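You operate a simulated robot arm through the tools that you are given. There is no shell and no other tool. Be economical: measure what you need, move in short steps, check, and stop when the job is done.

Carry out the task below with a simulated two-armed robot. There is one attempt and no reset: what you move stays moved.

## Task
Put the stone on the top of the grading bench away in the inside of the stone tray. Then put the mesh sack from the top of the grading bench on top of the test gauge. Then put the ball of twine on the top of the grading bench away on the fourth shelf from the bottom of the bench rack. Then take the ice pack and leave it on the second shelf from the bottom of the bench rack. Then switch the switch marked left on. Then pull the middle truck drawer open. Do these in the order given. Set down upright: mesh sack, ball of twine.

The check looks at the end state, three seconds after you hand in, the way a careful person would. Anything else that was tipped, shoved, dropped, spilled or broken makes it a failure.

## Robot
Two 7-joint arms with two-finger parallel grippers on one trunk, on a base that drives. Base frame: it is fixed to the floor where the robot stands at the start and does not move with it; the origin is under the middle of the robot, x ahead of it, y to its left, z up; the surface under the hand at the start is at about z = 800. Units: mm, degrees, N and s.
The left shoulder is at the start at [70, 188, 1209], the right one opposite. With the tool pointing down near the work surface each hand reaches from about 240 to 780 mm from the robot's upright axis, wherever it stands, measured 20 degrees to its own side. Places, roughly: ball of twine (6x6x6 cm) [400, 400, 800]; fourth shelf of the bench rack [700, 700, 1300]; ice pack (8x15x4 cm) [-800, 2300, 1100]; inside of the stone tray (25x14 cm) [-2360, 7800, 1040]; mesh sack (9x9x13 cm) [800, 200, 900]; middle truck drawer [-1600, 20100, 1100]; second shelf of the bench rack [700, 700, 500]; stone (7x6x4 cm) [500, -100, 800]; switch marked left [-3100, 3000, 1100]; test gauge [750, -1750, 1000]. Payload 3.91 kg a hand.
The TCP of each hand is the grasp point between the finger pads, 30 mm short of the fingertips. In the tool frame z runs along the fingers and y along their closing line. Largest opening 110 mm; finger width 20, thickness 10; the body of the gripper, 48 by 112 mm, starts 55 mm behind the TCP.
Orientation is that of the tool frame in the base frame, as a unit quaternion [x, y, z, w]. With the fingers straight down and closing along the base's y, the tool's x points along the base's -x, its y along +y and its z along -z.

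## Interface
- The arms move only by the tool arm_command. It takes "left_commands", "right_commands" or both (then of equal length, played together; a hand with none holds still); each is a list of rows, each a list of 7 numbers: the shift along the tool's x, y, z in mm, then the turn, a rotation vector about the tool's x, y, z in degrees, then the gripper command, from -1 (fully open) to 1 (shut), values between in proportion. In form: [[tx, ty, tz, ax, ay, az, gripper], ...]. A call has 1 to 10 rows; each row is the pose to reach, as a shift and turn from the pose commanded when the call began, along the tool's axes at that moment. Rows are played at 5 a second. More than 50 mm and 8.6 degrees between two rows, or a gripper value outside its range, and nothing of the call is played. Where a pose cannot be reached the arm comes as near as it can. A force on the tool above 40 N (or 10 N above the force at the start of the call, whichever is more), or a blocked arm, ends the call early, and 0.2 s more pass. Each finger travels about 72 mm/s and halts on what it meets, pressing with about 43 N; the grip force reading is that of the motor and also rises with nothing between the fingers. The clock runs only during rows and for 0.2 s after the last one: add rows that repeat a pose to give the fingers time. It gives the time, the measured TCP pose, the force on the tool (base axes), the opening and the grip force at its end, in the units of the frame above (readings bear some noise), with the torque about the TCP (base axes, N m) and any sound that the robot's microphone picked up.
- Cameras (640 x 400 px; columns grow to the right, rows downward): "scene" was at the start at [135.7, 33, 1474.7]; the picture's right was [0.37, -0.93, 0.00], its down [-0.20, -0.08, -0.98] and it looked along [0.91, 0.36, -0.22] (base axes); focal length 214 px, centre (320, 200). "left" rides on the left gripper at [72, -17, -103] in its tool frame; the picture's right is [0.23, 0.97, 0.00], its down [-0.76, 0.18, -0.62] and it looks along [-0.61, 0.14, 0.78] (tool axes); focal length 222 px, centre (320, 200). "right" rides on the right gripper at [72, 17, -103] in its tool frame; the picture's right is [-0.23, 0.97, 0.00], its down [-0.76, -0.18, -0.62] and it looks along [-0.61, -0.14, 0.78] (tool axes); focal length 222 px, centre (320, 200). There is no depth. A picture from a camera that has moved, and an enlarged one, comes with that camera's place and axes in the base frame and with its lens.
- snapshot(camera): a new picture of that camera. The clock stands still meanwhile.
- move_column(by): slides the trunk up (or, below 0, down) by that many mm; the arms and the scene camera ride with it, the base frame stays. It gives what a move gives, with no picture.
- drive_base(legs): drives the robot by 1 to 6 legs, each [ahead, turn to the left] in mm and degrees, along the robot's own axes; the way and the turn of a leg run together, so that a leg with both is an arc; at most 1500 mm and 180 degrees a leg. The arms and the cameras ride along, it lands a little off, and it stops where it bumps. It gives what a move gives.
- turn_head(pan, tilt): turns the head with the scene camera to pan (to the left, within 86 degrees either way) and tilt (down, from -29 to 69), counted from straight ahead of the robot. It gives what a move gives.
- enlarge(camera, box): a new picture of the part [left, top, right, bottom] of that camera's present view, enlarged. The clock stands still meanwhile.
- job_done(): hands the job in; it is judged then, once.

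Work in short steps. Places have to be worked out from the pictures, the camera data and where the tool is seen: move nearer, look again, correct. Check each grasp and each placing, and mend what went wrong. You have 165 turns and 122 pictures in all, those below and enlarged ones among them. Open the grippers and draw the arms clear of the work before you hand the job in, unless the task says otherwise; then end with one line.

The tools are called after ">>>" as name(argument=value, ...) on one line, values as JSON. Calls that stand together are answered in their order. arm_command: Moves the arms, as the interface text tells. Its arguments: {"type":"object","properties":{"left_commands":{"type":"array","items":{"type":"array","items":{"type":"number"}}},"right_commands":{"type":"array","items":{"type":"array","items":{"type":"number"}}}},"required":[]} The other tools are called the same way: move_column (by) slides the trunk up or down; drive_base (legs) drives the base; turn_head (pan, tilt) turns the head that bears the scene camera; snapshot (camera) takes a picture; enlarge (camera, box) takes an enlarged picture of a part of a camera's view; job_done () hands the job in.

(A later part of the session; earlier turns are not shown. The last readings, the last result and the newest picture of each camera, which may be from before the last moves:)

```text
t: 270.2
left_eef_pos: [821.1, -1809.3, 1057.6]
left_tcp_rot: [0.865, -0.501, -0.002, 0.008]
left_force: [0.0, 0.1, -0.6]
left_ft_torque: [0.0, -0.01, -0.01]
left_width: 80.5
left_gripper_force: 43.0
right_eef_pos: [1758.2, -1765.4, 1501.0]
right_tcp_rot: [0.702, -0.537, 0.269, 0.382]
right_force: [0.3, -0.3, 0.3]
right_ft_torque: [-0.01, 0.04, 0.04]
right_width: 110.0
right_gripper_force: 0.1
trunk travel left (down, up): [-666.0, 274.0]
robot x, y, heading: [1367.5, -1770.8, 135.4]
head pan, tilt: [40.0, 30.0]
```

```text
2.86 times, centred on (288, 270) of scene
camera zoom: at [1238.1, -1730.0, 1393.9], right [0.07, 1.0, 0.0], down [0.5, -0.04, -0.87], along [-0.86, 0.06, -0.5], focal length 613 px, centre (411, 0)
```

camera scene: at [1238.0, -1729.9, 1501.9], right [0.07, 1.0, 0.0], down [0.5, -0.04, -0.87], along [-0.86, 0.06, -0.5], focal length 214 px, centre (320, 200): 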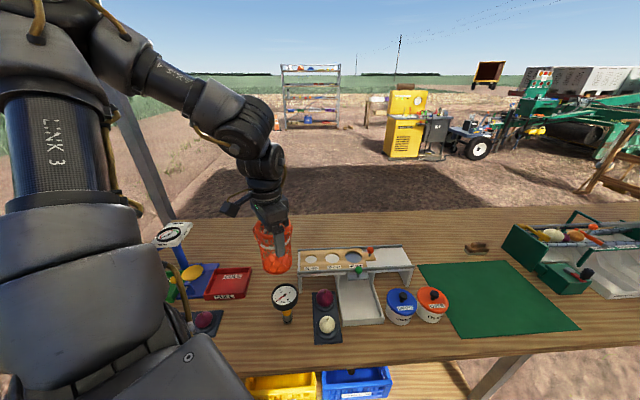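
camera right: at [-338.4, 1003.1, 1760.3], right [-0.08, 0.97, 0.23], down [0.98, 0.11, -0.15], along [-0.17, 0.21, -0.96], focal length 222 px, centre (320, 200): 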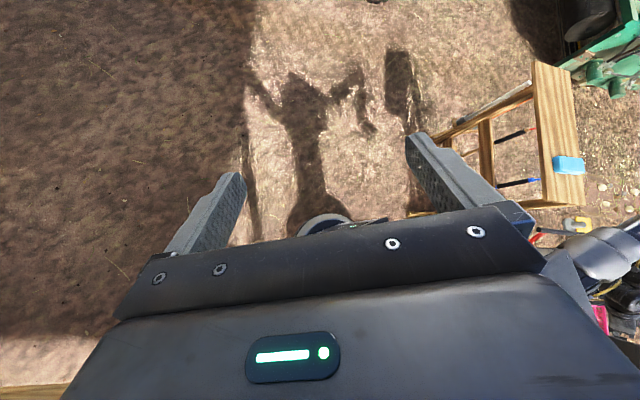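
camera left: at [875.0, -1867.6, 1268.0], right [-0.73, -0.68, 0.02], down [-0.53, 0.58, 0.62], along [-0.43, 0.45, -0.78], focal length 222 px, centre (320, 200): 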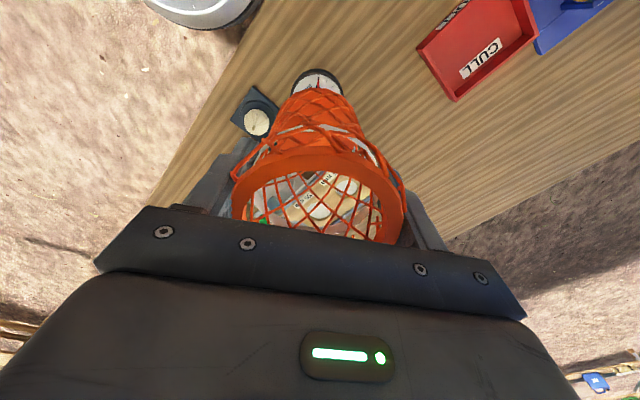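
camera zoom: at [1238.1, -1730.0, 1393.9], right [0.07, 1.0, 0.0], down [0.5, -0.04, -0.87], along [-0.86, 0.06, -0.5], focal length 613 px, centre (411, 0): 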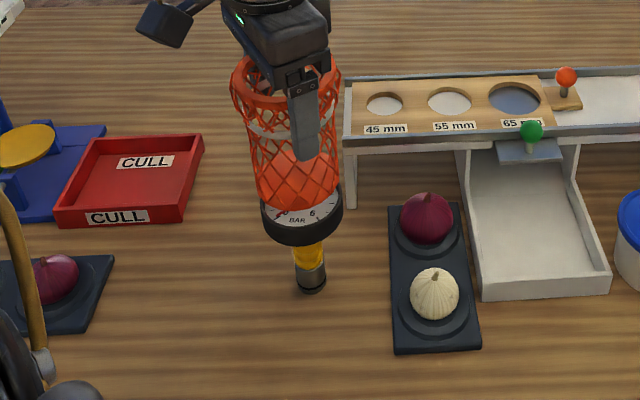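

Aligned within ~4 mm. I correct that and lower gently until contact.

>>> arm_command(left_commands=[[-3.5, -2, 4, 0, 0, 0, 0.3], [-3.5, -2, 8, 0, 0, 0, 0.3], [-3.5, -2, 11, 0, 0, 0, 0.3], [-3.5, -2, 14, 0, 0, 0, 0.3]])

>>> enlarge(camera="scene", box=[256, 210, 336, 310])

```text
t: 271.2
left_eef_pos: [820.9, -1804.9, 1045.0]
left_tcp_rot: [0.865, -0.501, -0.002, 0.009]
left_force: [-0.1, 0.3, -0.3]
left_ft_torque: [-0.02, 0.01, 0.03]
left_width: 80.3
left_gripper_force: 43.7
right_eef_pos: [1759.4, -1765.0, 1502.2]
right_tcp_rot: [0.703, -0.537, 0.269, 0.381]
right_force: [-0.2, 0.5, -0.8]
right_ft_torque: [-0.01, -0.02, 0.03]
right_width: 110.0
right_gripper_force: 0.2
trunk travel left (down, up): [-666.0, 274.0]
robot x, y, heading: [1366.6, -1769.7, 135.8]
head pan, tilt: [40.0, 30.0]
```

```text
4.00 times, centred on (296, 260) of scene
camera zoom: at [1237.7, -1729.8, 1393.9], right [0.07, 1.0, 0.0], down [0.5, -0.04, -0.87], along [-0.86, 0.06, -0.5], focal length 858 px, centre (416, -40)
```

zoom: 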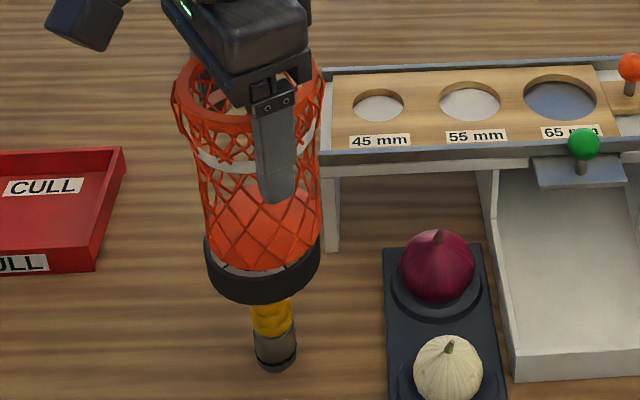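

Nearly there, centred. I lower in 2 mm steps to touch.

>>> arm_command(left_commands=[[0, 0, 2, 0, 0, 0, 0.3], [0, 0, 4, 0, 0, 0, 0.3], [0, 0, 6, 0, 0, 0, 0.3], [0, 0, 7, 0, 0, 0, 0.3]])

```text
t: 272.2
left_eef_pos: [820.9, -1805.7, 1035.4]
left_tcp_rot: [0.866, -0.501, -0.001, 0.008]
left_force: [1.0, -0.1, -0.8]
left_ft_torque: [-0.02, -0.03, 0.0]
left_width: 80.3
left_gripper_force: 42.8
right_eef_pos: [1758.8, -1764.7, 1502.3]
right_tcp_rot: [0.703, -0.537, 0.269, 0.381]
right_force: [0.3, 1.1, 0.3]
right_ft_torque: [0.03, 0.02, 0.04]
right_width: 110.3
right_gripper_force: 0.1
trunk travel left (down, up): [-666.0, 274.0]
robot x, y, heading: [1365.3, -1771.4, 135.5]
head pan, tilt: [40.0, 30.0]
```

>>> arm_command(left_commands=[[0, 0, 2, 0, 0, 0, 0.3], [0, 0, 4, 0, 0, 0, 0.3], [0, 0, 5, 0, 0, 0, 0.3]])

>>> enlarge(camera="scene", box=[256, 210, 336, 310])

```text
t: 273.0
left_eef_pos: [822.0, -1805.3, 1033.3]
left_tcp_rot: [0.865, -0.502, -0.003, 0.008]
left_force: [1.6, 0.8, 14.2]
left_ft_torque: [0.1, -0.42, -0.02]
left_width: 80.4
left_gripper_force: 43.2
right_eef_pos: [1760.7, -1764.3, 1501.4]
right_tcp_rot: [0.704, -0.536, 0.269, 0.381]
right_force: [0.1, -0.4, 0.3]
right_ft_torque: [0.02, 0.0, -0.01]
right_width: 109.9
right_gripper_force: 0.0
trunk travel left (down, up): [-666.0, 274.0]
robot x, y, heading: [1364.0, -1769.6, 136.2]
head pan, tilt: [40.0, 30.0]
```

```text
4.00 times, centred on (296, 260) of scene
camera zoom: at [1239.9, -1729.7, 1394.3], right [0.07, 1.0, 0.0], down [0.5, -0.04, -0.87], along [-0.86, 0.06, -0.5], focal length 858 px, centre (416, -40)
```

zoom: 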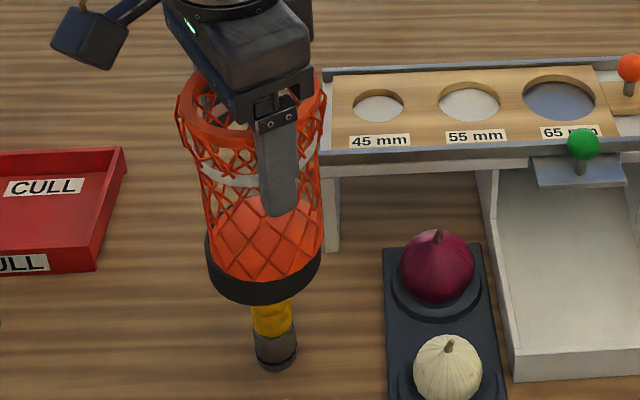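

Contact (14 N) and centred on the dial. I ease up 1.5 mm and open slowly.

>>> arm_command(left_commands=[[0, 0, -1.5, 0, 0, 0, 0.3], [0, 0, -1.5, 0, 0, 0, -0.5], [0, 0, -1.5, 0, 0, 0, -0.75], [0, 0, -1.5, 0, 0, 0, -1], [0, 0, -1.5, 0, 0, 0, -1]])

>>> enlarge(camera="scene", box=[256, 210, 336, 310])

```text
t: 274.2
left_eef_pos: [822.1, -1805.1, 1032.7]
left_tcp_rot: [0.866, -0.5, -0.003, 0.008]
left_force: [1.1, -0.4, 0.5]
left_ft_torque: [0.0, 0.01, -0.01]
left_width: 110.1
left_gripper_force: 0.0
right_eef_pos: [1759.3, -1765.0, 1502.6]
right_tcp_rot: [0.704, -0.536, 0.27, 0.38]
right_force: [-0.1, 0.1, -1.2]
right_ft_torque: [0.0, -0.01, -0.02]
right_width: 110.0
right_gripper_force: 0.1
trunk travel left (down, up): [-666.0, 274.0]
robot x, y, heading: [1364.9, -1770.6, 136.0]
head pan, tilt: [40.0, 30.0]
```

```text
4.00 times, centred on (296, 260) of scene
camera zoom: at [1238.2, -1730.0, 1393.9], right [0.07, 1.0, 0.0], down [0.5, -0.04, -0.87], along [-0.86, 0.06, -0.5], focal length 858 px, centre (416, -40)
```

zoom: 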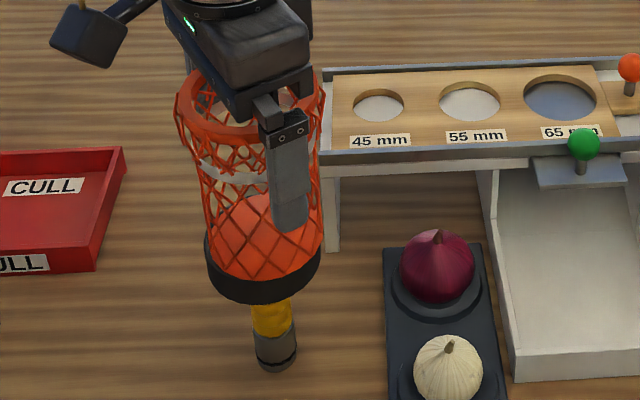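

The sack stands upright on the gauge. I lift the hand straight up with the column and check.

>>> move_column(by=170)

>>> snapshot(camera="scene")

```text
t: 276.1
left_eef_pos: [821.2, -1805.0, 1201.8]
left_tcp_rot: [0.866, -0.501, -0.002, 0.008]
left_force: [-0.6, 0.0, 0.0]
left_ft_torque: [-0.01, -0.02, -0.01]
left_width: 110.1
left_gripper_force: 0.0
right_eef_pos: [1759.0, -1765.7, 1671.0]
right_tcp_rot: [0.703, -0.537, 0.269, 0.381]
right_force: [0.6, 0.0, -0.1]
right_ft_torque: [0.0, -0.04, -0.01]
right_width: 110.0
right_gripper_force: 0.0
trunk travel left (down, up): [-836.0, 104.0]
robot x, y, heading: [1369.2, -1772.3, 135.6]
head pan, tilt: [40.0, 30.0]
```

```text
40 pictures are left
camera scene: at [1238.0, -1729.9, 1563.8], right [0.07, 1.0, 0.0], down [0.5, -0.04, -0.87], along [-0.86, 0.06, -0.5], focal length 214 px, centre (320, 200)
```

scene: 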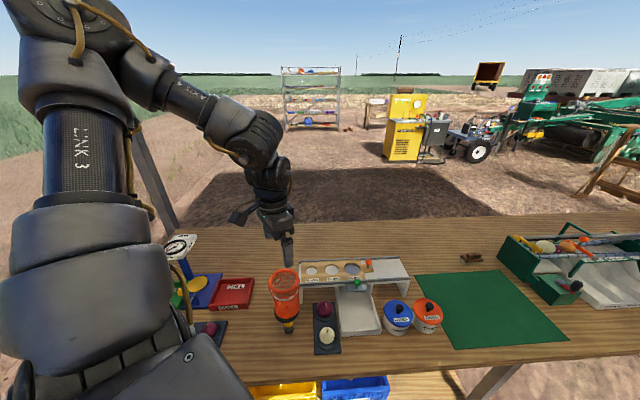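

The sack stands on the gauge. Next the twine: I return by the known way round to the bench front (reversing through the corridor).

>>> drive_base(legs=[[0, -49.5], [1133, 0], [1133, 0], [1133, 0], [0, -86]])

>>> drive_base(legs=[[-1180, 0], [-1180, 0], [0, -90], [1320, 0], [0, 90]])

```text
t: 298.6
left_eef_pos: [1914.4, 2038.8, 1203.7]
left_tcp_rot: [0.128, 0.992, 0.008, -0.001]
left_force: [-0.1, -0.2, 0.1]
left_ft_torque: [0.02, 0.01, 0.03]
left_width: 110.1
left_gripper_force: 0.1
right_eef_pos: [1283.3, 1343.3, 1672.1]
right_tcp_rot: [0.224, 0.855, 0.247, -0.396]
right_force: [0.1, 0.8, -0.1]
right_ft_torque: [0.02, -0.02, 0.0]
right_width: 110.0
right_gripper_force: 0.0
trunk travel left (down, up): [-836.0, 104.0]
robot x, y, heading: [1557.0, 1624.4, 1.3]
head pan, tilt: [40.0, 30.0]
```

```text
t: 324.1
left_eef_pos: [-462.0, 660.9, 1203.4]
left_tcp_rot: [0.149, 0.989, 0.009, -0.002]
left_force: [0.6, -0.3, 0.1]
left_ft_torque: [-0.04, -0.01, 0.04]
left_width: 109.7
left_gripper_force: 0.1
right_eef_pos: [-1122.0, -8.4, 1671.5]
right_tcp_rot: [0.242, 0.851, 0.256, -0.39]
right_force: [0.4, -0.3, -0.1]
right_ft_torque: [-0.01, 0.02, 0.02]
right_width: 109.9
right_gripper_force: 0.0
trunk travel left (down, up): [-836.0, 104.0]
robot x, y, heading: [-832.4, 265.1, -0.8]
head pan, tilt: [40.0, 30.0]
```

I go up to the bench front and turn so the twine comes under the left hand.

>>> drive_base(legs=[[685, 0], [0, -37]])

>>> arm_command(left_commands=[[0, 0, 0, 0, -8, 0, -1], [0, 0, 0, 0, -16, 0, -1], [0, 0, 0, 0, -24, 0, -1], [0, 0, 0, 0, -32, 0, -1], [0, 0, 0, 0, -40, 0, -1], [0, 0, 0, 0, -40, 0, -1]])

>>> snapshot(camera="left")

```text
t: 329.6
left_eef_pos: [386.7, 352.0, 1203.3]
left_tcp_rot: [0.45, 0.893, 0.008, 0.001]
left_force: [-1.0, 0.0, -0.3]
left_ft_torque: [0.0, 0.03, 0.03]
left_width: 109.8
left_gripper_force: 0.1
right_eef_pos: [-542.0, 203.4, 1671.3]
right_tcp_rot: [0.495, 0.733, 0.364, -0.291]
right_force: [-0.3, -0.6, -0.7]
right_ft_torque: [0.01, 0.01, 0.03]
right_width: 110.1
right_gripper_force: 0.1
trunk travel left (down, up): [-836.0, 104.0]
robot x, y, heading: [-152.1, 252.2, -37.2]
head pan, tilt: [40.0, 30.0]
```

```text
t: 331.1
left_eef_pos: [407.1, 371.5, 1241.3]
left_tcp_rot: [0.424, 0.838, -0.147, 0.309]
left_force: [0.0, 0.5, -0.2]
left_ft_torque: [0.0, 0.0, -0.01]
left_width: 109.9
left_gripper_force: 0.1
left hand out of reach, approached as far as the arm can: row 3, 4, 5, 6
right_eef_pos: [-541.0, 205.7, 1672.8]
right_tcp_rot: [0.495, 0.734, 0.364, -0.291]
right_force: [-0.8, 0.8, -0.8]
right_ft_torque: [-0.03, -0.02, -0.02]
right_width: 110.1
right_gripper_force: 0.1
trunk travel left (down, up): [-836.0, 104.0]
robot x, y, heading: [-150.7, 253.5, -37.5]
head pan, tilt: [40.0, 30.0]
```

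```text
39 pictures are left
camera left: at [319.9, 460.2, 1271.5], right [0.68, 0.72, -0.13], down [0.24, -0.05, 0.97], along [0.69, -0.69, -0.21], focal length 222 px, centre (320, 200)
```

left: 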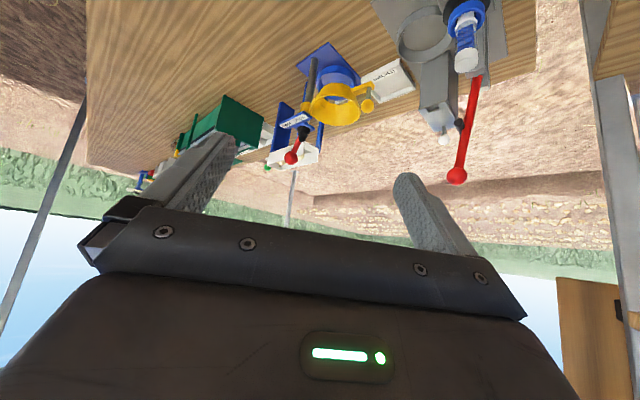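

Tilt of 40° achieved. I check the twine's place with the scene camera.

>>> turn_head(pan=45, tilt=45)

>>> snapshot(camera="scene")

```text
t: 331.8
left_eef_pos: [404.5, 368.7, 1241.3]
left_tcp_rot: [0.425, 0.839, -0.145, 0.308]
left_force: [0.0, -0.8, 0.5]
left_ft_torque: [0.05, -0.01, 0.01]
left_width: 110.1
left_gripper_force: 0.1
right_eef_pos: [-543.5, 201.7, 1671.9]
right_tcp_rot: [0.494, 0.734, 0.364, -0.291]
right_force: [-0.9, 0.2, -0.2]
right_ft_torque: [0.03, -0.02, -0.03]
right_width: 110.0
right_gripper_force: 0.1
trunk travel left (down, up): [-836.0, 104.0]
robot x, y, heading: [-149.9, 254.4, -37.6]
head pan, tilt: [45.0, 45.0]
```

```text
38 pictures are left
camera scene: at [-33.5, 230.4, 1541.6], right [0.13, -0.99, 0.0], down [-0.7, -0.09, -0.71], along [0.7, 0.09, -0.71], focal length 214 px, centre (320, 200)
```

scene: 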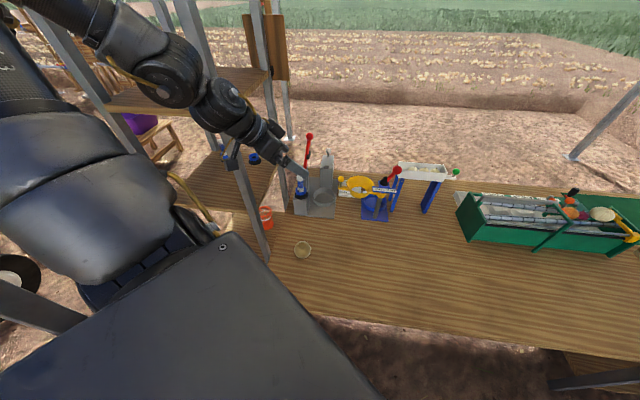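

Twine at about (400,355). I lower the column by 300 and look with the hand camera.

>>> move_column(by=-300)

>>> snapshot(camera="left")

```text
t: 334.8
left_eef_pos: [408.1, 370.0, 941.4]
left_tcp_rot: [0.426, 0.839, -0.146, 0.307]
left_force: [0.8, 0.2, 0.2]
left_ft_torque: [0.01, 0.0, -0.03]
left_width: 110.1
left_gripper_force: 0.1
right_eef_pos: [-541.4, 203.0, 1372.2]
right_tcp_rot: [0.495, 0.733, 0.364, -0.291]
right_force: [-0.6, 0.7, 0.3]
right_ft_torque: [-0.03, -0.01, -0.03]
right_width: 110.1
right_gripper_force: 0.1
trunk travel left (down, up): [-536.0, 404.0]
robot x, y, heading: [-147.0, 250.2, -37.4]
head pan, tilt: [45.0, 45.0]
```

```text
37 pictures are left
camera left: at [319.9, 457.8, 971.9], right [0.68, 0.72, -0.13], down [0.24, -0.05, 0.97], along [0.69, -0.69, -0.21], focal length 222 px, centre (320, 200)
```

left: 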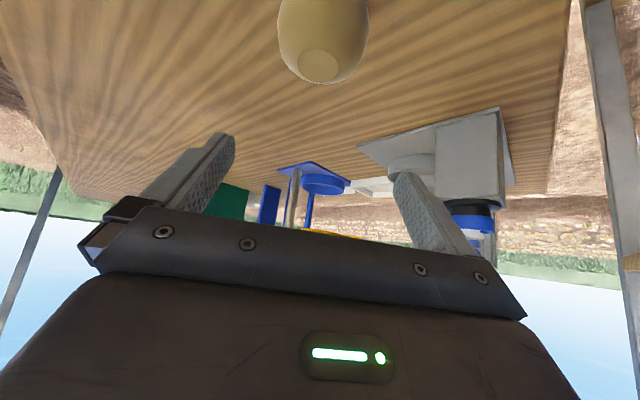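

Twine centre (400,358). I correct sideways and lower to TCP z≈836, then close.

>>> arm_command(left_commands=[[-4, -11, 3, 0, 0, 0, -1], [-4, -11, 3, 0, 0, 0, -1]])

>>> move_column(by=-105)

>>> arm_command(left_commands=[[0, 0, 0, 0, 0, 0, 0], [0, 0, 0, 0, 0, 0, 0.5], [0, 0, 0, 0, 0, 0, 0.5], [0, 0, 0, 0, 0, 0, 0.5]])

>>> snapshot(camera="left")

```text
t: 335.4
left_eef_pos: [406.9, 369.4, 940.9]
left_tcp_rot: [0.425, 0.839, -0.146, 0.307]
left_force: [0.2, 0.0, 0.3]
left_ft_torque: [-0.04, 0.06, -0.01]
left_width: 110.0
left_gripper_force: 0.0
left hand out of reach, approached as far as the arm can: row 1, 2
right_eef_pos: [-541.0, 202.5, 1371.4]
right_tcp_rot: [0.495, 0.733, 0.365, -0.291]
right_force: [-0.1, -0.3, -0.5]
right_ft_torque: [0.0, -0.01, 0.01]
right_width: 109.9
right_gripper_force: 0.1
trunk travel left (down, up): [-536.0, 404.0]
robot x, y, heading: [-153.5, 256.9, -37.5]
head pan, tilt: [45.0, 45.0]
```

```text
t: 336.8
left_eef_pos: [406.6, 369.4, 836.1]
left_tcp_rot: [0.425, 0.839, -0.145, 0.307]
left_force: [0.4, 0.7, -0.2]
left_ft_torque: [-0.02, 0.01, 0.0]
left_width: 109.7
left_gripper_force: 0.1
right_eef_pos: [-540.8, 203.2, 1267.7]
right_tcp_rot: [0.495, 0.733, 0.365, -0.292]
right_force: [-0.5, -1.0, -0.2]
right_ft_torque: [0.0, 0.01, -0.02]
right_width: 109.9
right_gripper_force: 0.1
trunk travel left (down, up): [-431.0, 509.0]
robot x, y, heading: [-154.4, 249.2, -37.3]
head pan, tilt: [45.0, 45.0]
```

```text
t: 337.8
left_eef_pos: [407.9, 368.6, 835.3]
left_tcp_rot: [0.425, 0.839, -0.146, 0.306]
left_force: [0.1, 0.1, 1.1]
left_ft_torque: [-0.04, 0.03, 0.02]
left_width: 53.8
left_gripper_force: 43.1
right_eef_pos: [-541.0, 203.1, 1266.7]
right_tcp_rot: [0.494, 0.733, 0.365, -0.292]
right_force: [-0.3, -0.4, 0.3]
right_ft_torque: [0.0, 0.04, 0.03]
right_width: 110.0
right_gripper_force: 0.1
trunk travel left (down, up): [-431.0, 509.0]
robot x, y, heading: [-151.3, 249.7, -37.1]
head pan, tilt: [45.0, 45.0]
```

```text
36 pictures are left
camera left: at [319.9, 457.7, 867.0], right [0.68, 0.72, -0.13], down [0.24, -0.05, 0.97], along [0.69, -0.69, -0.21], focal length 222 px, centre (320, 200)
```

left: 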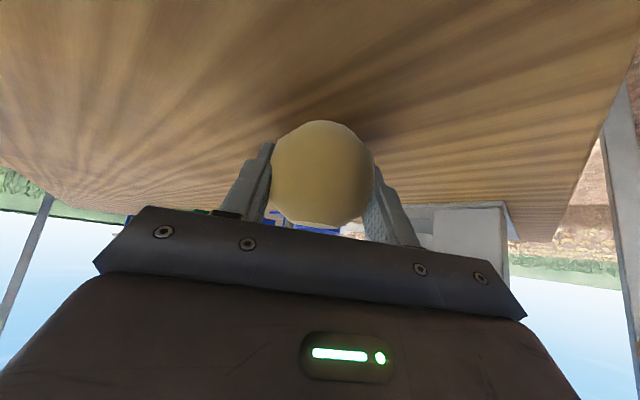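

Twine gripped (54 mm). I raise it to above the fourth shelf level, turn to face the rack and move up a little.

>>> move_column(by=500)

>>> drive_base(legs=[[0, 37], [130, 0]])

>>> turn_head(pan=45, tilt=20)

>>> snapshot(camera="scene")

>>> snapshot(camera="left")

```text
refused: 500 is not a number from -400 to 400
```

```text
t: 340.8
left_eef_pos: [355.9, 680.2, 836.1]
left_tcp_rot: [0.137, 0.931, -0.042, 0.337]
left_force: [0.4, -0.5, -1.3]
left_ft_torque: [-0.02, 0.01, 0.03]
left_width: 53.8
left_gripper_force: 42.9
right_eef_pos: [-300.2, -24.4, 1266.7]
right_tcp_rot: [0.236, 0.853, 0.252, -0.393]
right_force: [0.3, 0.7, 0.2]
right_ft_torque: [-0.04, -0.03, 0.01]
right_width: 109.8
right_gripper_force: 0.0
trunk travel left (down, up): [-431.0, 509.0]
robot x, y, heading: [-15.9, 254.5, -0.2]
head pan, tilt: [45.0, 45.0]
```

```text
t: 341.7
left_eef_pos: [355.7, 680.0, 835.2]
left_tcp_rot: [0.137, 0.931, -0.041, 0.337]
left_force: [-0.4, 1.0, -1.4]
left_ft_torque: [0.0, -0.01, -0.01]
left_width: 53.5
left_gripper_force: 43.1
right_eef_pos: [-300.2, -23.5, 1267.5]
right_tcp_rot: [0.238, 0.852, 0.254, -0.391]
right_force: [-0.3, 0.0, -0.2]
right_ft_torque: [0.0, 0.02, -0.01]
right_width: 109.9
right_gripper_force: 0.0
trunk travel left (down, up): [-431.0, 509.0]
robot x, y, heading: [-20.9, 249.5, -0.4]
head pan, tilt: [45.0, 20.0]
```

```text
35 pictures are left
camera scene: at [96.2, 314.7, 1174.9], right [0.7, -0.71, 0.0], down [-0.24, -0.24, -0.94], along [0.67, 0.66, -0.34], focal length 214 px, centre (320, 200)
```

scene: 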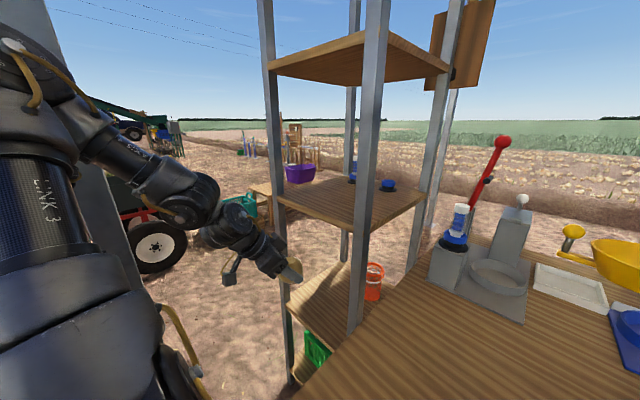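

```text
34 pictures are left
camera left: at [233.0, 699.4, 866.8], right [0.11, 0.99, -0.13], down [0.23, 0.1, 0.97], along [0.97, -0.13, -0.21], focal length 222 px, centre (320, 200)
```

left: 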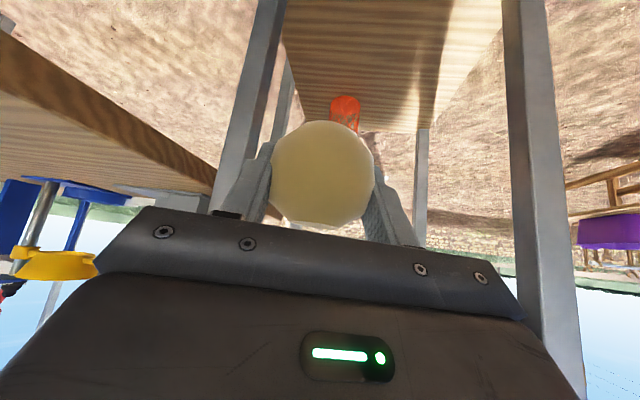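

The rack opening spans y≈580–855, its fourth shelf top ≈1322. I raise to about 1344 with the column first.

>>> move_column(by=400)

>>> move_column(by=108)

>>> arm_command(left_commands=[[-10, 17, -20, 0, 0, 0, 0.5], [-21, 34, -41, 0, 0, 0, 0.5], [-21, 34, -41, 0, 0, 0, 0.5]])

>>> snapshot(camera="left")

>>> snapshot(camera="scene")

```text
t: 345.6
left_eef_pos: [355.6, 680.2, 1235.3]
left_tcp_rot: [0.137, 0.93, -0.041, 0.338]
left_force: [1.3, 0.1, -1.2]
left_ft_torque: [0.03, 0.0, 0.03]
left_width: 53.4
left_gripper_force: 43.5
right_eef_pos: [-300.2, -24.0, 1666.6]
right_tcp_rot: [0.237, 0.852, 0.253, -0.392]
right_force: [0.0, -0.1, 0.3]
right_ft_torque: [0.01, -0.01, 0.0]
right_width: 109.9
right_gripper_force: 0.0
trunk travel left (down, up): [-831.0, 109.0]
robot x, y, heading: [-21.6, 252.1, -0.4]
head pan, tilt: [45.0, 20.0]
```

```text
t: 346.9
left_eef_pos: [356.3, 681.5, 1343.8]
left_tcp_rot: [0.138, 0.93, -0.041, 0.337]
left_force: [-1.1, 0.7, -0.7]
left_ft_torque: [0.0, 0.01, 0.03]
left_width: 53.4
left_gripper_force: 42.8
right_eef_pos: [-301.4, -23.9, 1775.0]
right_tcp_rot: [0.237, 0.852, 0.253, -0.392]
right_force: [0.7, -0.4, 0.3]
right_ft_torque: [0.01, -0.01, 0.0]
right_width: 110.1
right_gripper_force: 0.1
trunk travel left (down, up): [-939.0, 1.0]
robot x, y, heading: [-20.1, 252.7, -0.6]
head pan, tilt: [45.0, 20.0]
```

```text
t: 347.8
left_eef_pos: [356.6, 716.3, 1389.4]
left_tcp_rot: [0.137, 0.93, -0.042, 0.337]
left_force: [1.0, -0.1, -0.6]
left_ft_torque: [-0.02, 0.01, 0.0]
left_width: 53.3
left_gripper_force: 43.0
right_eef_pos: [-299.3, -23.4, 1775.0]
right_tcp_rot: [0.237, 0.852, 0.253, -0.392]
right_force: [0.4, -0.2, 0.4]
right_ft_torque: [-0.02, 0.01, 0.01]
right_width: 110.1
right_gripper_force: 0.1
trunk travel left (down, up): [-939.0, 1.0]
robot x, y, heading: [-21.2, 249.6, -0.4]
head pan, tilt: [45.0, 20.0]
```

```text
33 pictures are left
camera left: at [234.4, 735.0, 1420.3], right [0.11, 0.99, -0.13], down [0.23, 0.1, 0.97], along [0.97, -0.13, -0.21], focal length 222 px, centre (320, 200)
```

left: 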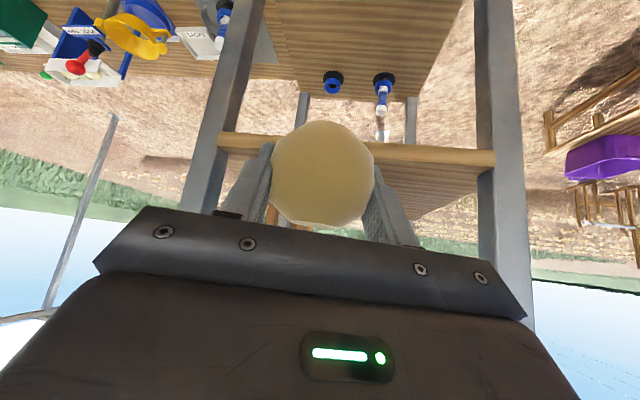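

```text
32 pictures are left
camera scene: at [97.2, 314.7, 1682.9], right [0.7, -0.71, 0.0], down [-0.24, -0.24, -0.94], along [0.67, 0.66, -0.34], focal length 214 px, centre (320, 200)
```

scene: 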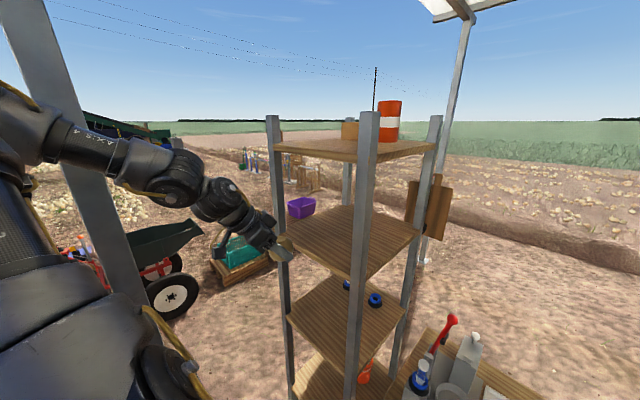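

Shelf 4 is empty, its top ≈1317. I move the hand 160 mm forward into it at z≈1389.

>>> arm_command(left_commands=[[-29.5, 11.3, 24.6, 0, 0, 0, 0.5], [-59, 22.6, 49.2, 0, 0, 0, 0.5], [-88.5, 34, 74, 0, 0, 0, 0.5], [-118, 45, 98.5, 0, 0, 0, 0.5], [-118, 45, 98.5, 0, 0, 0, 0.5]])

>>> snapshot(camera="scene")

```text
t: 348.9
left_eef_pos: [514.2, 716.1, 1389.3]
left_tcp_rot: [0.136, 0.93, -0.042, 0.338]
left_force: [-0.2, 0.5, 0.3]
left_ft_torque: [0.0, -0.01, 0.01]
left_width: 53.3
left_gripper_force: 43.1
right_eef_pos: [-300.5, -23.7, 1774.4]
right_tcp_rot: [0.236, 0.853, 0.252, -0.392]
right_force: [-0.6, -0.1, -0.5]
right_ft_torque: [-0.01, 0.03, 0.02]
right_width: 110.1
right_gripper_force: 0.0
trunk travel left (down, up): [-939.0, 1.0]
robot x, y, heading: [-19.7, 251.9, -0.3]
head pan, tilt: [45.0, 20.0]
```

```text
31 pictures are left
camera scene: at [96.3, 315.4, 1682.9], right [0.7, -0.71, 0.0], down [-0.24, -0.24, -0.94], along [0.67, 0.66, -0.34], focal length 214 px, centre (320, 200)
```

scene: 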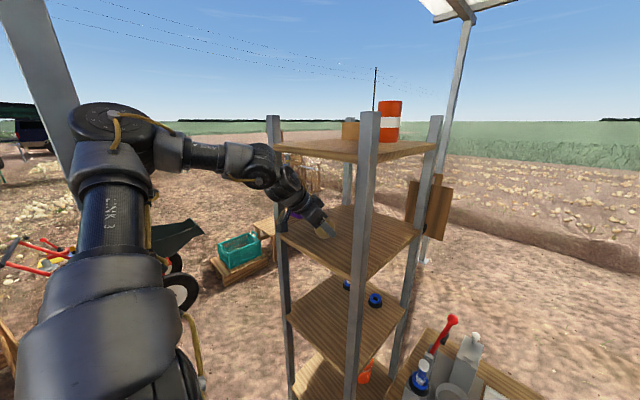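

In place over the shelf. I lower 24 mm by column, then feel down gently.

>>> move_column(by=-24)

>>> arm_command(left_commands=[[1.3, 0, 1.5, 0, 0, 0, 0.5], [2.6, 0, 3.1, 0, 0, 0, 0.5], [3.8, 0, 4.6, 0, 0, 0, 0.5], [5.1, 0, 6.2, 0, 0, 0, 0.5], [6.4, 0, 7.7, 0, 0, 0, 0.5], [7.7, 0, 9.3, 0, 0, 0, 0.5]])

```text
t: 349.6
left_eef_pos: [514.4, 716.8, 1365.2]
left_tcp_rot: [0.138, 0.931, -0.041, 0.337]
left_force: [-0.5, 0.5, -0.6]
left_ft_torque: [-0.02, -0.03, 0.01]
left_width: 53.4
left_gripper_force: 43.3
right_eef_pos: [-300.2, -21.8, 1750.3]
right_tcp_rot: [0.237, 0.852, 0.253, -0.392]
right_force: [0.3, -0.2, 0.5]
right_ft_torque: [0.03, 0.02, -0.02]
right_width: 109.9
right_gripper_force: 0.1
trunk travel left (down, up): [-915.0, 25.0]
robot x, y, heading: [-15.3, 254.2, -0.3]
head pan, tilt: [45.0, 20.0]
```

```text
t: 351.1
left_eef_pos: [515.3, 714.7, 1356.1]
left_tcp_rot: [0.137, 0.93, -0.04, 0.34]
left_force: [0.7, 3.4, 14.5]
left_ft_torque: [-0.22, 0.04, 0.0]
left_width: 52.9
left_gripper_force: 43.2
right_eef_pos: [-302.8, -24.2, 1750.2]
right_tcp_rot: [0.236, 0.852, 0.253, -0.392]
right_force: [-0.5, 0.3, -0.9]
right_ft_torque: [-0.01, -0.01, 0.01]
right_width: 110.0
right_gripper_force: 0.2
trunk travel left (down, up): [-915.0, 25.0]
robot x, y, heading: [-18.6, 253.5, -0.4]
head pan, tilt: [45.0, 20.0]
```

Contact. I open and withdraw along the finger axis.

>>> arm_command(left_commands=[[-0.6, 0, -0.8, 0, 0, 0, 0.2], [-0.6, 0, -0.8, 0, 0, 0, -0.3], [-0.6, 0, -0.8, 0, 0, 0, -0.3]])

>>> arm_command(left_commands=[[0, 0, -25, 0, 0, 0, -0.3], [0, 0, -60, 0, 0, 0, -0.3], [30, -11, -125, 0, 0, 0, -0.3], [60, -22, -150, 0, 0, 0, -0.3], [95, -36, -180, 0, 0, 0, -0.3]])

>>> enlarge(camera="scene", box=[260, 160, 440, 280])

```text
t: 351.9
left_eef_pos: [514.5, 715.0, 1352.8]
left_tcp_rot: [0.138, 0.93, -0.042, 0.337]
left_force: [0.2, -0.3, 0.0]
left_ft_torque: [0.0, 0.03, 0.0]
left_width: 71.4
left_gripper_force: 0.1
right_eef_pos: [-301.4, -23.6, 1750.4]
right_tcp_rot: [0.236, 0.853, 0.253, -0.392]
right_force: [-0.4, -0.6, 0.5]
right_ft_torque: [0.0, 0.0, 0.0]
right_width: 109.9
right_gripper_force: 0.0
trunk travel left (down, up): [-915.0, 25.0]
robot x, y, heading: [-14.9, 250.7, -0.6]
head pan, tilt: [45.0, 20.0]
```

```text
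refused: row 3 steps farther than a row can; nothing moved
```

```text
3.33 times, centred on (350, 220) of scene
camera zoom: at [95.6, 314.3, 1659.0], right [0.7, -0.71, 0.0], down [-0.24, -0.24, -0.94], along [0.67, 0.66, -0.34], focal length 715 px, centre (220, 133)
```

zoom: 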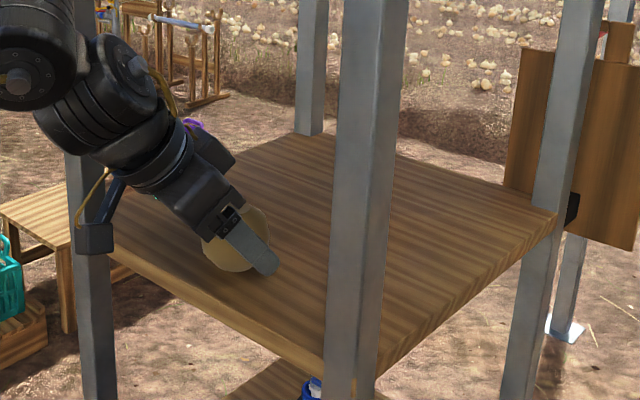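

The ball sits on the shelf. I withdraw along the finger axis in shorter steps.

>>> arm_command(left_commands=[[0, 0, -25, 0, 0, 0, -0.35], [0, 0, -60, 0, 0, 0, -0.35], [20, -8, -95, 0, 0, 0, -0.35], [45, -18, -125, 0, 0, 0, -0.35], [75, -28, -155, 0, 0, 0, -0.35], [100, -38, -175, 0, 0, 0, -0.35]])

>>> enlarge(camera="scene", box=[260, 160, 440, 280])

```text
t: 353.2
left_eef_pos: [319.8, 731.4, 1424.7]
left_tcp_rot: [0.137, 0.931, -0.041, 0.337]
left_force: [-0.6, 0.2, 0.1]
left_ft_torque: [0.03, -0.01, -0.01]
left_width: 74.5
left_gripper_force: 0.0
right_eef_pos: [-304.1, -23.7, 1750.5]
right_tcp_rot: [0.235, 0.853, 0.253, -0.391]
right_force: [-0.3, -0.2, 0.0]
right_ft_torque: [0.0, -0.03, -0.02]
right_width: 110.2
right_gripper_force: 0.0
trunk travel left (down, up): [-915.0, 25.0]
robot x, y, heading: [-18.3, 248.0, -0.5]
head pan, tilt: [45.0, 20.0]
```

```text
3.33 times, centred on (350, 220) of scene
camera zoom: at [93.4, 314.2, 1659.2], right [0.7, -0.71, 0.0], down [-0.24, -0.24, -0.94], along [0.67, 0.66, -0.34], focal length 715 px, centre (220, 133)
```

zoom: 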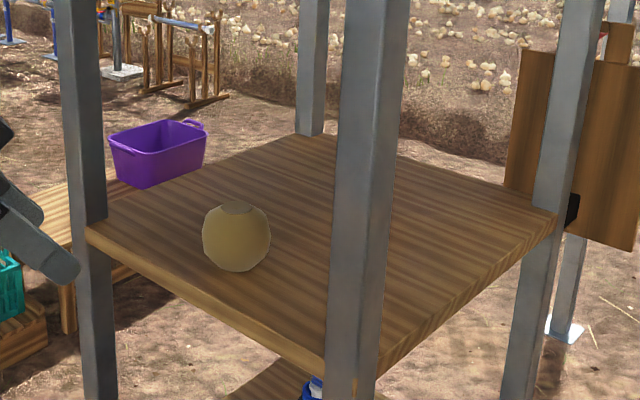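

Twine is upright on the fourth shelf. Next the ice pack on the wooden stand: I back away and drive to stand before it, heading +y.

>>> drive_base(legs=[[-730, 0], [0, 90], [1050, 0], [0, -35], [690, 0], [0, 35]])

>>> move_column(by=-150)

>>> turn_head(pan=45, tilt=45)

>>> snapshot(camera="scene")

>>> snapshot(camera="left")

```text
t: 372.8
left_eef_pos: [-786.7, 2208.6, 1425.1]
left_tcp_rot: [-0.553, 0.761, 0.205, 0.269]
left_force: [-0.7, 0.2, -0.6]
left_ft_torque: [0.03, 0.01, -0.03]
left_width: 74.1
left_gripper_force: 0.1
right_eef_pos: [-44.5, 1570.0, 1751.1]
right_tcp_rot: [-0.428, 0.774, -0.093, -0.457]
right_force: [0.5, -0.1, -0.7]
right_ft_torque: [0.02, 0.0, 0.03]
right_width: 109.9
right_gripper_force: 0.1
trunk travel left (down, up): [-915.0, 25.0]
robot x, y, heading: [-312.2, 1853.5, 88.6]
head pan, tilt: [45.0, 20.0]
```

```text
t: 374.5
left_eef_pos: [-786.9, 2207.2, 1274.0]
left_tcp_rot: [-0.553, 0.761, 0.206, 0.269]
left_force: [-0.5, 0.5, -0.7]
left_ft_torque: [-0.02, 0.0, 0.0]
left_width: 74.7
left_gripper_force: 0.0
right_eef_pos: [-43.9, 1569.1, 1601.5]
right_tcp_rot: [-0.429, 0.774, -0.094, -0.457]
right_force: [-0.3, -1.0, -0.6]
right_ft_torque: [-0.02, 0.02, 0.0]
right_width: 110.1
right_gripper_force: 0.0
trunk travel left (down, up): [-765.0, 175.0]
robot x, y, heading: [-313.8, 1855.9, 88.4]
head pan, tilt: [45.0, 20.0]
```

```text
t: 375.4
left_eef_pos: [-786.9, 2208.6, 1273.7]
left_tcp_rot: [-0.553, 0.761, 0.207, 0.27]
left_force: [-0.3, 1.2, -0.2]
left_ft_torque: [0.01, 0.0, 0.0]
left_width: 73.9
left_gripper_force: 0.2
right_eef_pos: [-43.0, 1567.8, 1599.9]
right_tcp_rot: [-0.428, 0.774, -0.094, -0.457]
right_force: [0.1, 0.3, 0.5]
right_ft_torque: [0.02, 0.0, -0.02]
right_width: 109.7
right_gripper_force: 0.0
trunk travel left (down, up): [-765.0, 175.0]
robot x, y, heading: [-313.9, 1853.3, 88.5]
head pan, tilt: [45.0, 45.0]
```

```text
28 pictures are left
camera scene: at [-369.7, 1963.1, 1470.4], right [0.73, 0.69, 0.0], down [0.49, -0.51, -0.71], along [-0.49, 0.51, -0.71], focal length 214 px, centre (320, 200)
```

scene: 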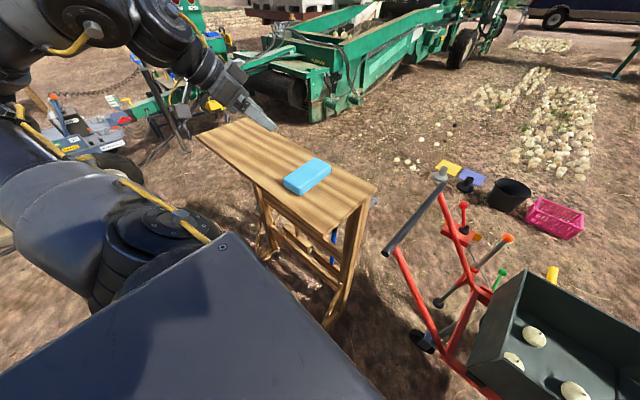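

```text
27 pictures are left
camera left: at [-807.7, 2087.6, 1305.4], right [-0.98, 0.13, -0.13], down [-0.1, 0.23, 0.97], along [0.15, 0.97, -0.21], focal length 222 px, centre (320, 200)
```

left: 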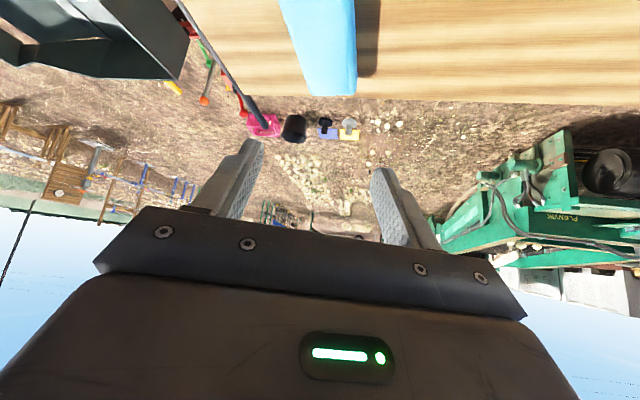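

The pack lies along y, centre about (-755,2308), top z≈1065. I open, yaw the hand ~17° to line up with it and approach to z≈1150.

>>> arm_command(left_commands=[[0, 0, 30, -2.8, 0, -3.4, -1], [0, 0, 65, -5.6, 0, -6.8, -1], [-1, -1, 100, -8.5, 0, -10.2, -1], [-1, -2, 132, -11.3, 0.3, -13.6, -1], [-1, -2, 162, -11.3, 0.3, -13.6, -1]])

>>> snapshot(camera="left")

```text
t: 376.6
left_eef_pos: [-755.3, 2309.0, 1149.5]
left_tcp_rot: [-0.663, 0.667, 0.245, 0.235]
left_force: [-0.4, 0.2, -0.2]
left_ft_torque: [-0.01, 0.01, 0.0]
left_width: 110.2
left_gripper_force: 0.1
right_eef_pos: [-44.9, 1571.7, 1601.8]
right_tcp_rot: [-0.427, 0.774, -0.094, -0.458]
right_force: [-0.4, -0.8, 0.1]
right_ft_torque: [0.0, -0.02, 0.01]
right_width: 110.1
right_gripper_force: 0.0
trunk travel left (down, up): [-765.0, 175.0]
robot x, y, heading: [-313.0, 1856.3, 88.2]
head pan, tilt: [45.0, 45.0]
```

```text
26 pictures are left
camera left: at [-738.5, 2187.9, 1180.4], right [-0.98, -0.18, -0.13], down [-0.16, 0.19, 0.97], along [-0.15, 0.97, -0.21], focal length 222 px, centre (320, 200)
```

left: 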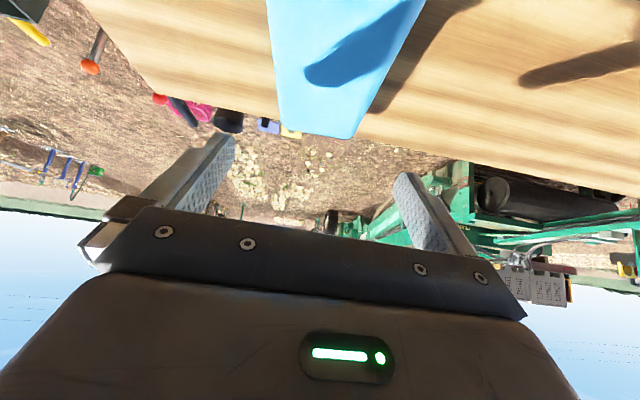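

Lined up over the pack. I lower 88 mm and close.

>>> move_column(by=-88)

>>> arm_command(left_commands=[[0, 0, 0, 0, 0, 0, 0], [0, 0, 0, 0, 0, 0, 0.3], [0, 0, 0, 0, 0, 0, 0.3], [0, 0, 0, 0, 0, 0, 0.3]])

>>> move_column(by=150)

>>> snapshot(camera="left")

```text
t: 377.9
left_eef_pos: [-754.7, 2305.9, 1070.5]
left_tcp_rot: [-0.662, 0.663, 0.252, 0.243]
left_force: [4.7, -9.2, 14.9]
left_ft_torque: [-0.05, -0.98, -0.64]
left_width: 110.0
left_gripper_force: 0.1
right_eef_pos: [-42.7, 1565.7, 1512.6]
right_tcp_rot: [-0.429, 0.774, -0.093, -0.456]
right_force: [0.0, -0.3, 0.1]
right_ft_torque: [0.02, -0.03, 0.03]
right_width: 109.9
right_gripper_force: 0.1
trunk travel left (down, up): [-678.0, 262.0]
robot x, y, heading: [-314.2, 1852.1, 88.3]
head pan, tilt: [45.0, 45.0]
stopped: the force on the tool passed its limit at 44 N (the readings are from after the stop); the commanded pose is now the measured one
```

```text
t: 378.9
left_eef_pos: [-755.4, 2308.5, 1070.4]
left_tcp_rot: [0.664, -0.661, -0.253, -0.24]
left_force: [2.2, 1.6, 19.7]
left_ft_torque: [0.84, -0.94, 0.25]
left_width: 75.2
left_gripper_force: 42.5
right_eef_pos: [-42.9, 1566.8, 1513.4]
right_tcp_rot: [-0.429, 0.774, -0.093, -0.457]
right_force: [-0.3, 0.6, -0.1]
right_ft_torque: [0.02, 0.01, 0.0]
right_width: 109.9
right_gripper_force: 0.0
trunk travel left (down, up): [-678.0, 262.0]
robot x, y, heading: [-314.7, 1854.0, 88.5]
head pan, tilt: [45.0, 45.0]
```

```text
t: 380.6
left_eef_pos: [-756.1, 2309.9, 1217.1]
left_tcp_rot: [-0.663, 0.663, 0.251, 0.239]
left_force: [-0.5, 0.0, -2.6]
left_ft_torque: [-0.04, -0.04, 0.01]
left_width: 75.3
left_gripper_force: 43.2
right_eef_pos: [-45.8, 1570.6, 1663.7]
right_tcp_rot: [-0.428, 0.774, -0.094, -0.458]
right_force: [-0.5, 0.2, -0.5]
right_ft_torque: [0.01, 0.01, 0.01]
right_width: 109.8
right_gripper_force: 0.1
trunk travel left (down, up): [-828.0, 112.0]
robot x, y, heading: [-313.8, 1855.8, 88.5]
head pan, tilt: [45.0, 45.0]
```

```text
25 pictures are left
camera left: at [-738.9, 2188.9, 1246.2], right [-0.97, -0.18, -0.13], down [-0.16, 0.17, 0.97], along [-0.15, 0.97, -0.2], focal length 222 px, centre (320, 200)
```

left: 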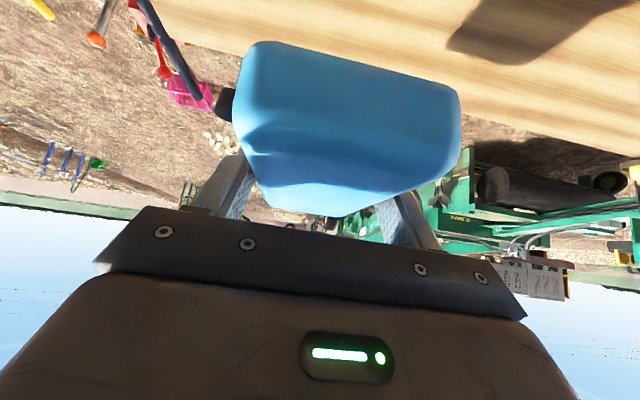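

The ice pack is held and lifted. I drive to the open +y side of the rack, facing it (heading -90).

>>> drive_base(legs=[[0, -125.5], [625, 0], [0, -53]])

>>> move_column(by=-400)

>>> turn_head(pan=30, tilt=20)

>>> snapshot(camera="scene")

```text
t: 389.1
left_eef_pos: [785.2, 1597.3, 1216.9]
left_tcp_rot: [0.286, 0.893, -0.099, 0.332]
left_force: [-0.8, 0.7, -3.3]
left_ft_torque: [0.0, 0.01, -0.01]
left_width: 74.5
left_gripper_force: 42.5
right_eef_pos: [-234.3, 1448.7, 1661.6]
right_tcp_rot: [0.492, 0.737, 0.363, -0.289]
right_force: [0.0, -0.1, -0.4]
right_ft_torque: [-0.01, -0.02, 0.0]
right_width: 110.0
right_gripper_force: 0.0
trunk travel left (down, up): [-828.0, 112.0]
robot x, y, heading: [160.0, 1497.1, -37.0]
head pan, tilt: [45.0, 45.0]
stopped in leg 2: the robot was blocked; the commanded pose is now the measured one
```

```text
t: 393.0
left_eef_pos: [785.2, 1596.5, 817.6]
left_tcp_rot: [0.287, 0.893, -0.099, 0.333]
left_force: [0.9, -0.3, -3.2]
left_ft_torque: [0.02, -0.02, -0.05]
left_width: 74.9
left_gripper_force: 43.4
right_eef_pos: [-233.4, 1447.9, 1259.8]
right_tcp_rot: [0.491, 0.737, 0.363, -0.29]
right_force: [-0.7, -0.4, 0.1]
right_ft_torque: [0.01, 0.01, -0.01]
right_width: 110.0
right_gripper_force: 0.0
trunk travel left (down, up): [-428.0, 512.0]
robot x, y, heading: [159.5, 1502.6, -37.1]
head pan, tilt: [45.0, 45.0]
```

```text
t: 393.9
left_eef_pos: [785.3, 1595.9, 818.0]
left_tcp_rot: [0.286, 0.893, -0.099, 0.332]
left_force: [0.3, -0.3, -2.6]
left_ft_torque: [-0.01, 0.04, 0.0]
left_width: 74.7
left_gripper_force: 43.1
right_eef_pos: [-233.3, 1448.2, 1261.2]
right_tcp_rot: [0.491, 0.736, 0.364, -0.29]
right_force: [-0.2, -0.1, 0.3]
right_ft_torque: [0.01, -0.02, 0.02]
right_width: 110.2
right_gripper_force: 0.1
trunk travel left (down, up): [-428.0, 512.0]
robot x, y, heading: [159.4, 1501.9, -36.8]
head pan, tilt: [30.0, 20.0]
```

```text
24 pictures are left
camera scene: at [290.1, 1456.6, 1171.5], right [-0.12, -0.99, 0.0], down [-0.34, 0.04, -0.94], along [0.93, -0.11, -0.34], focal length 214 px, centre (320, 200)
```

scene: 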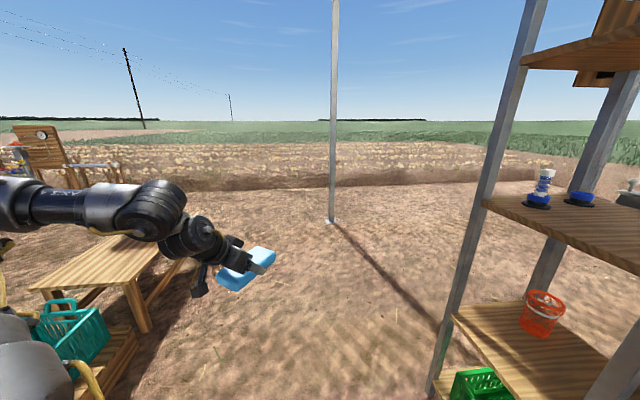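

The robot stopped slightly short, perhaps the right elbow at the canopy post. I look that way.

>>> turn_head(pan=-65, tilt=0)

>>> snapshot(camera="scene")

```text
t: 395.6
left_eef_pos: [785.0, 1596.3, 819.0]
left_tcp_rot: [0.286, 0.893, -0.098, 0.332]
left_force: [0.4, -1.0, -3.7]
left_ft_torque: [0.06, 0.05, 0.01]
left_width: 74.6
left_gripper_force: 42.8
right_eef_pos: [-233.8, 1448.3, 1262.2]
right_tcp_rot: [0.491, 0.737, 0.363, -0.289]
right_force: [-0.2, 0.0, -0.3]
right_ft_torque: [0.03, 0.01, 0.0]
right_width: 110.2
right_gripper_force: 0.1
trunk travel left (down, up): [-428.0, 512.0]
robot x, y, heading: [158.5, 1500.9, -37.0]
head pan, tilt: [-65.0, 0.0]
```

```text
23 pictures are left
camera scene: at [178.9, 1379.9, 1203.8], right [-0.98, 0.21, 0.0], down [0.0, 0.0, -1.0], along [-0.21, -0.98, 0.0], focal length 214 px, centre (320, 200)
```

scene: 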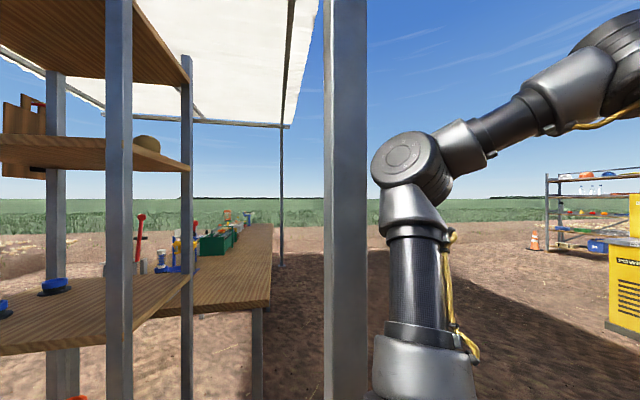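

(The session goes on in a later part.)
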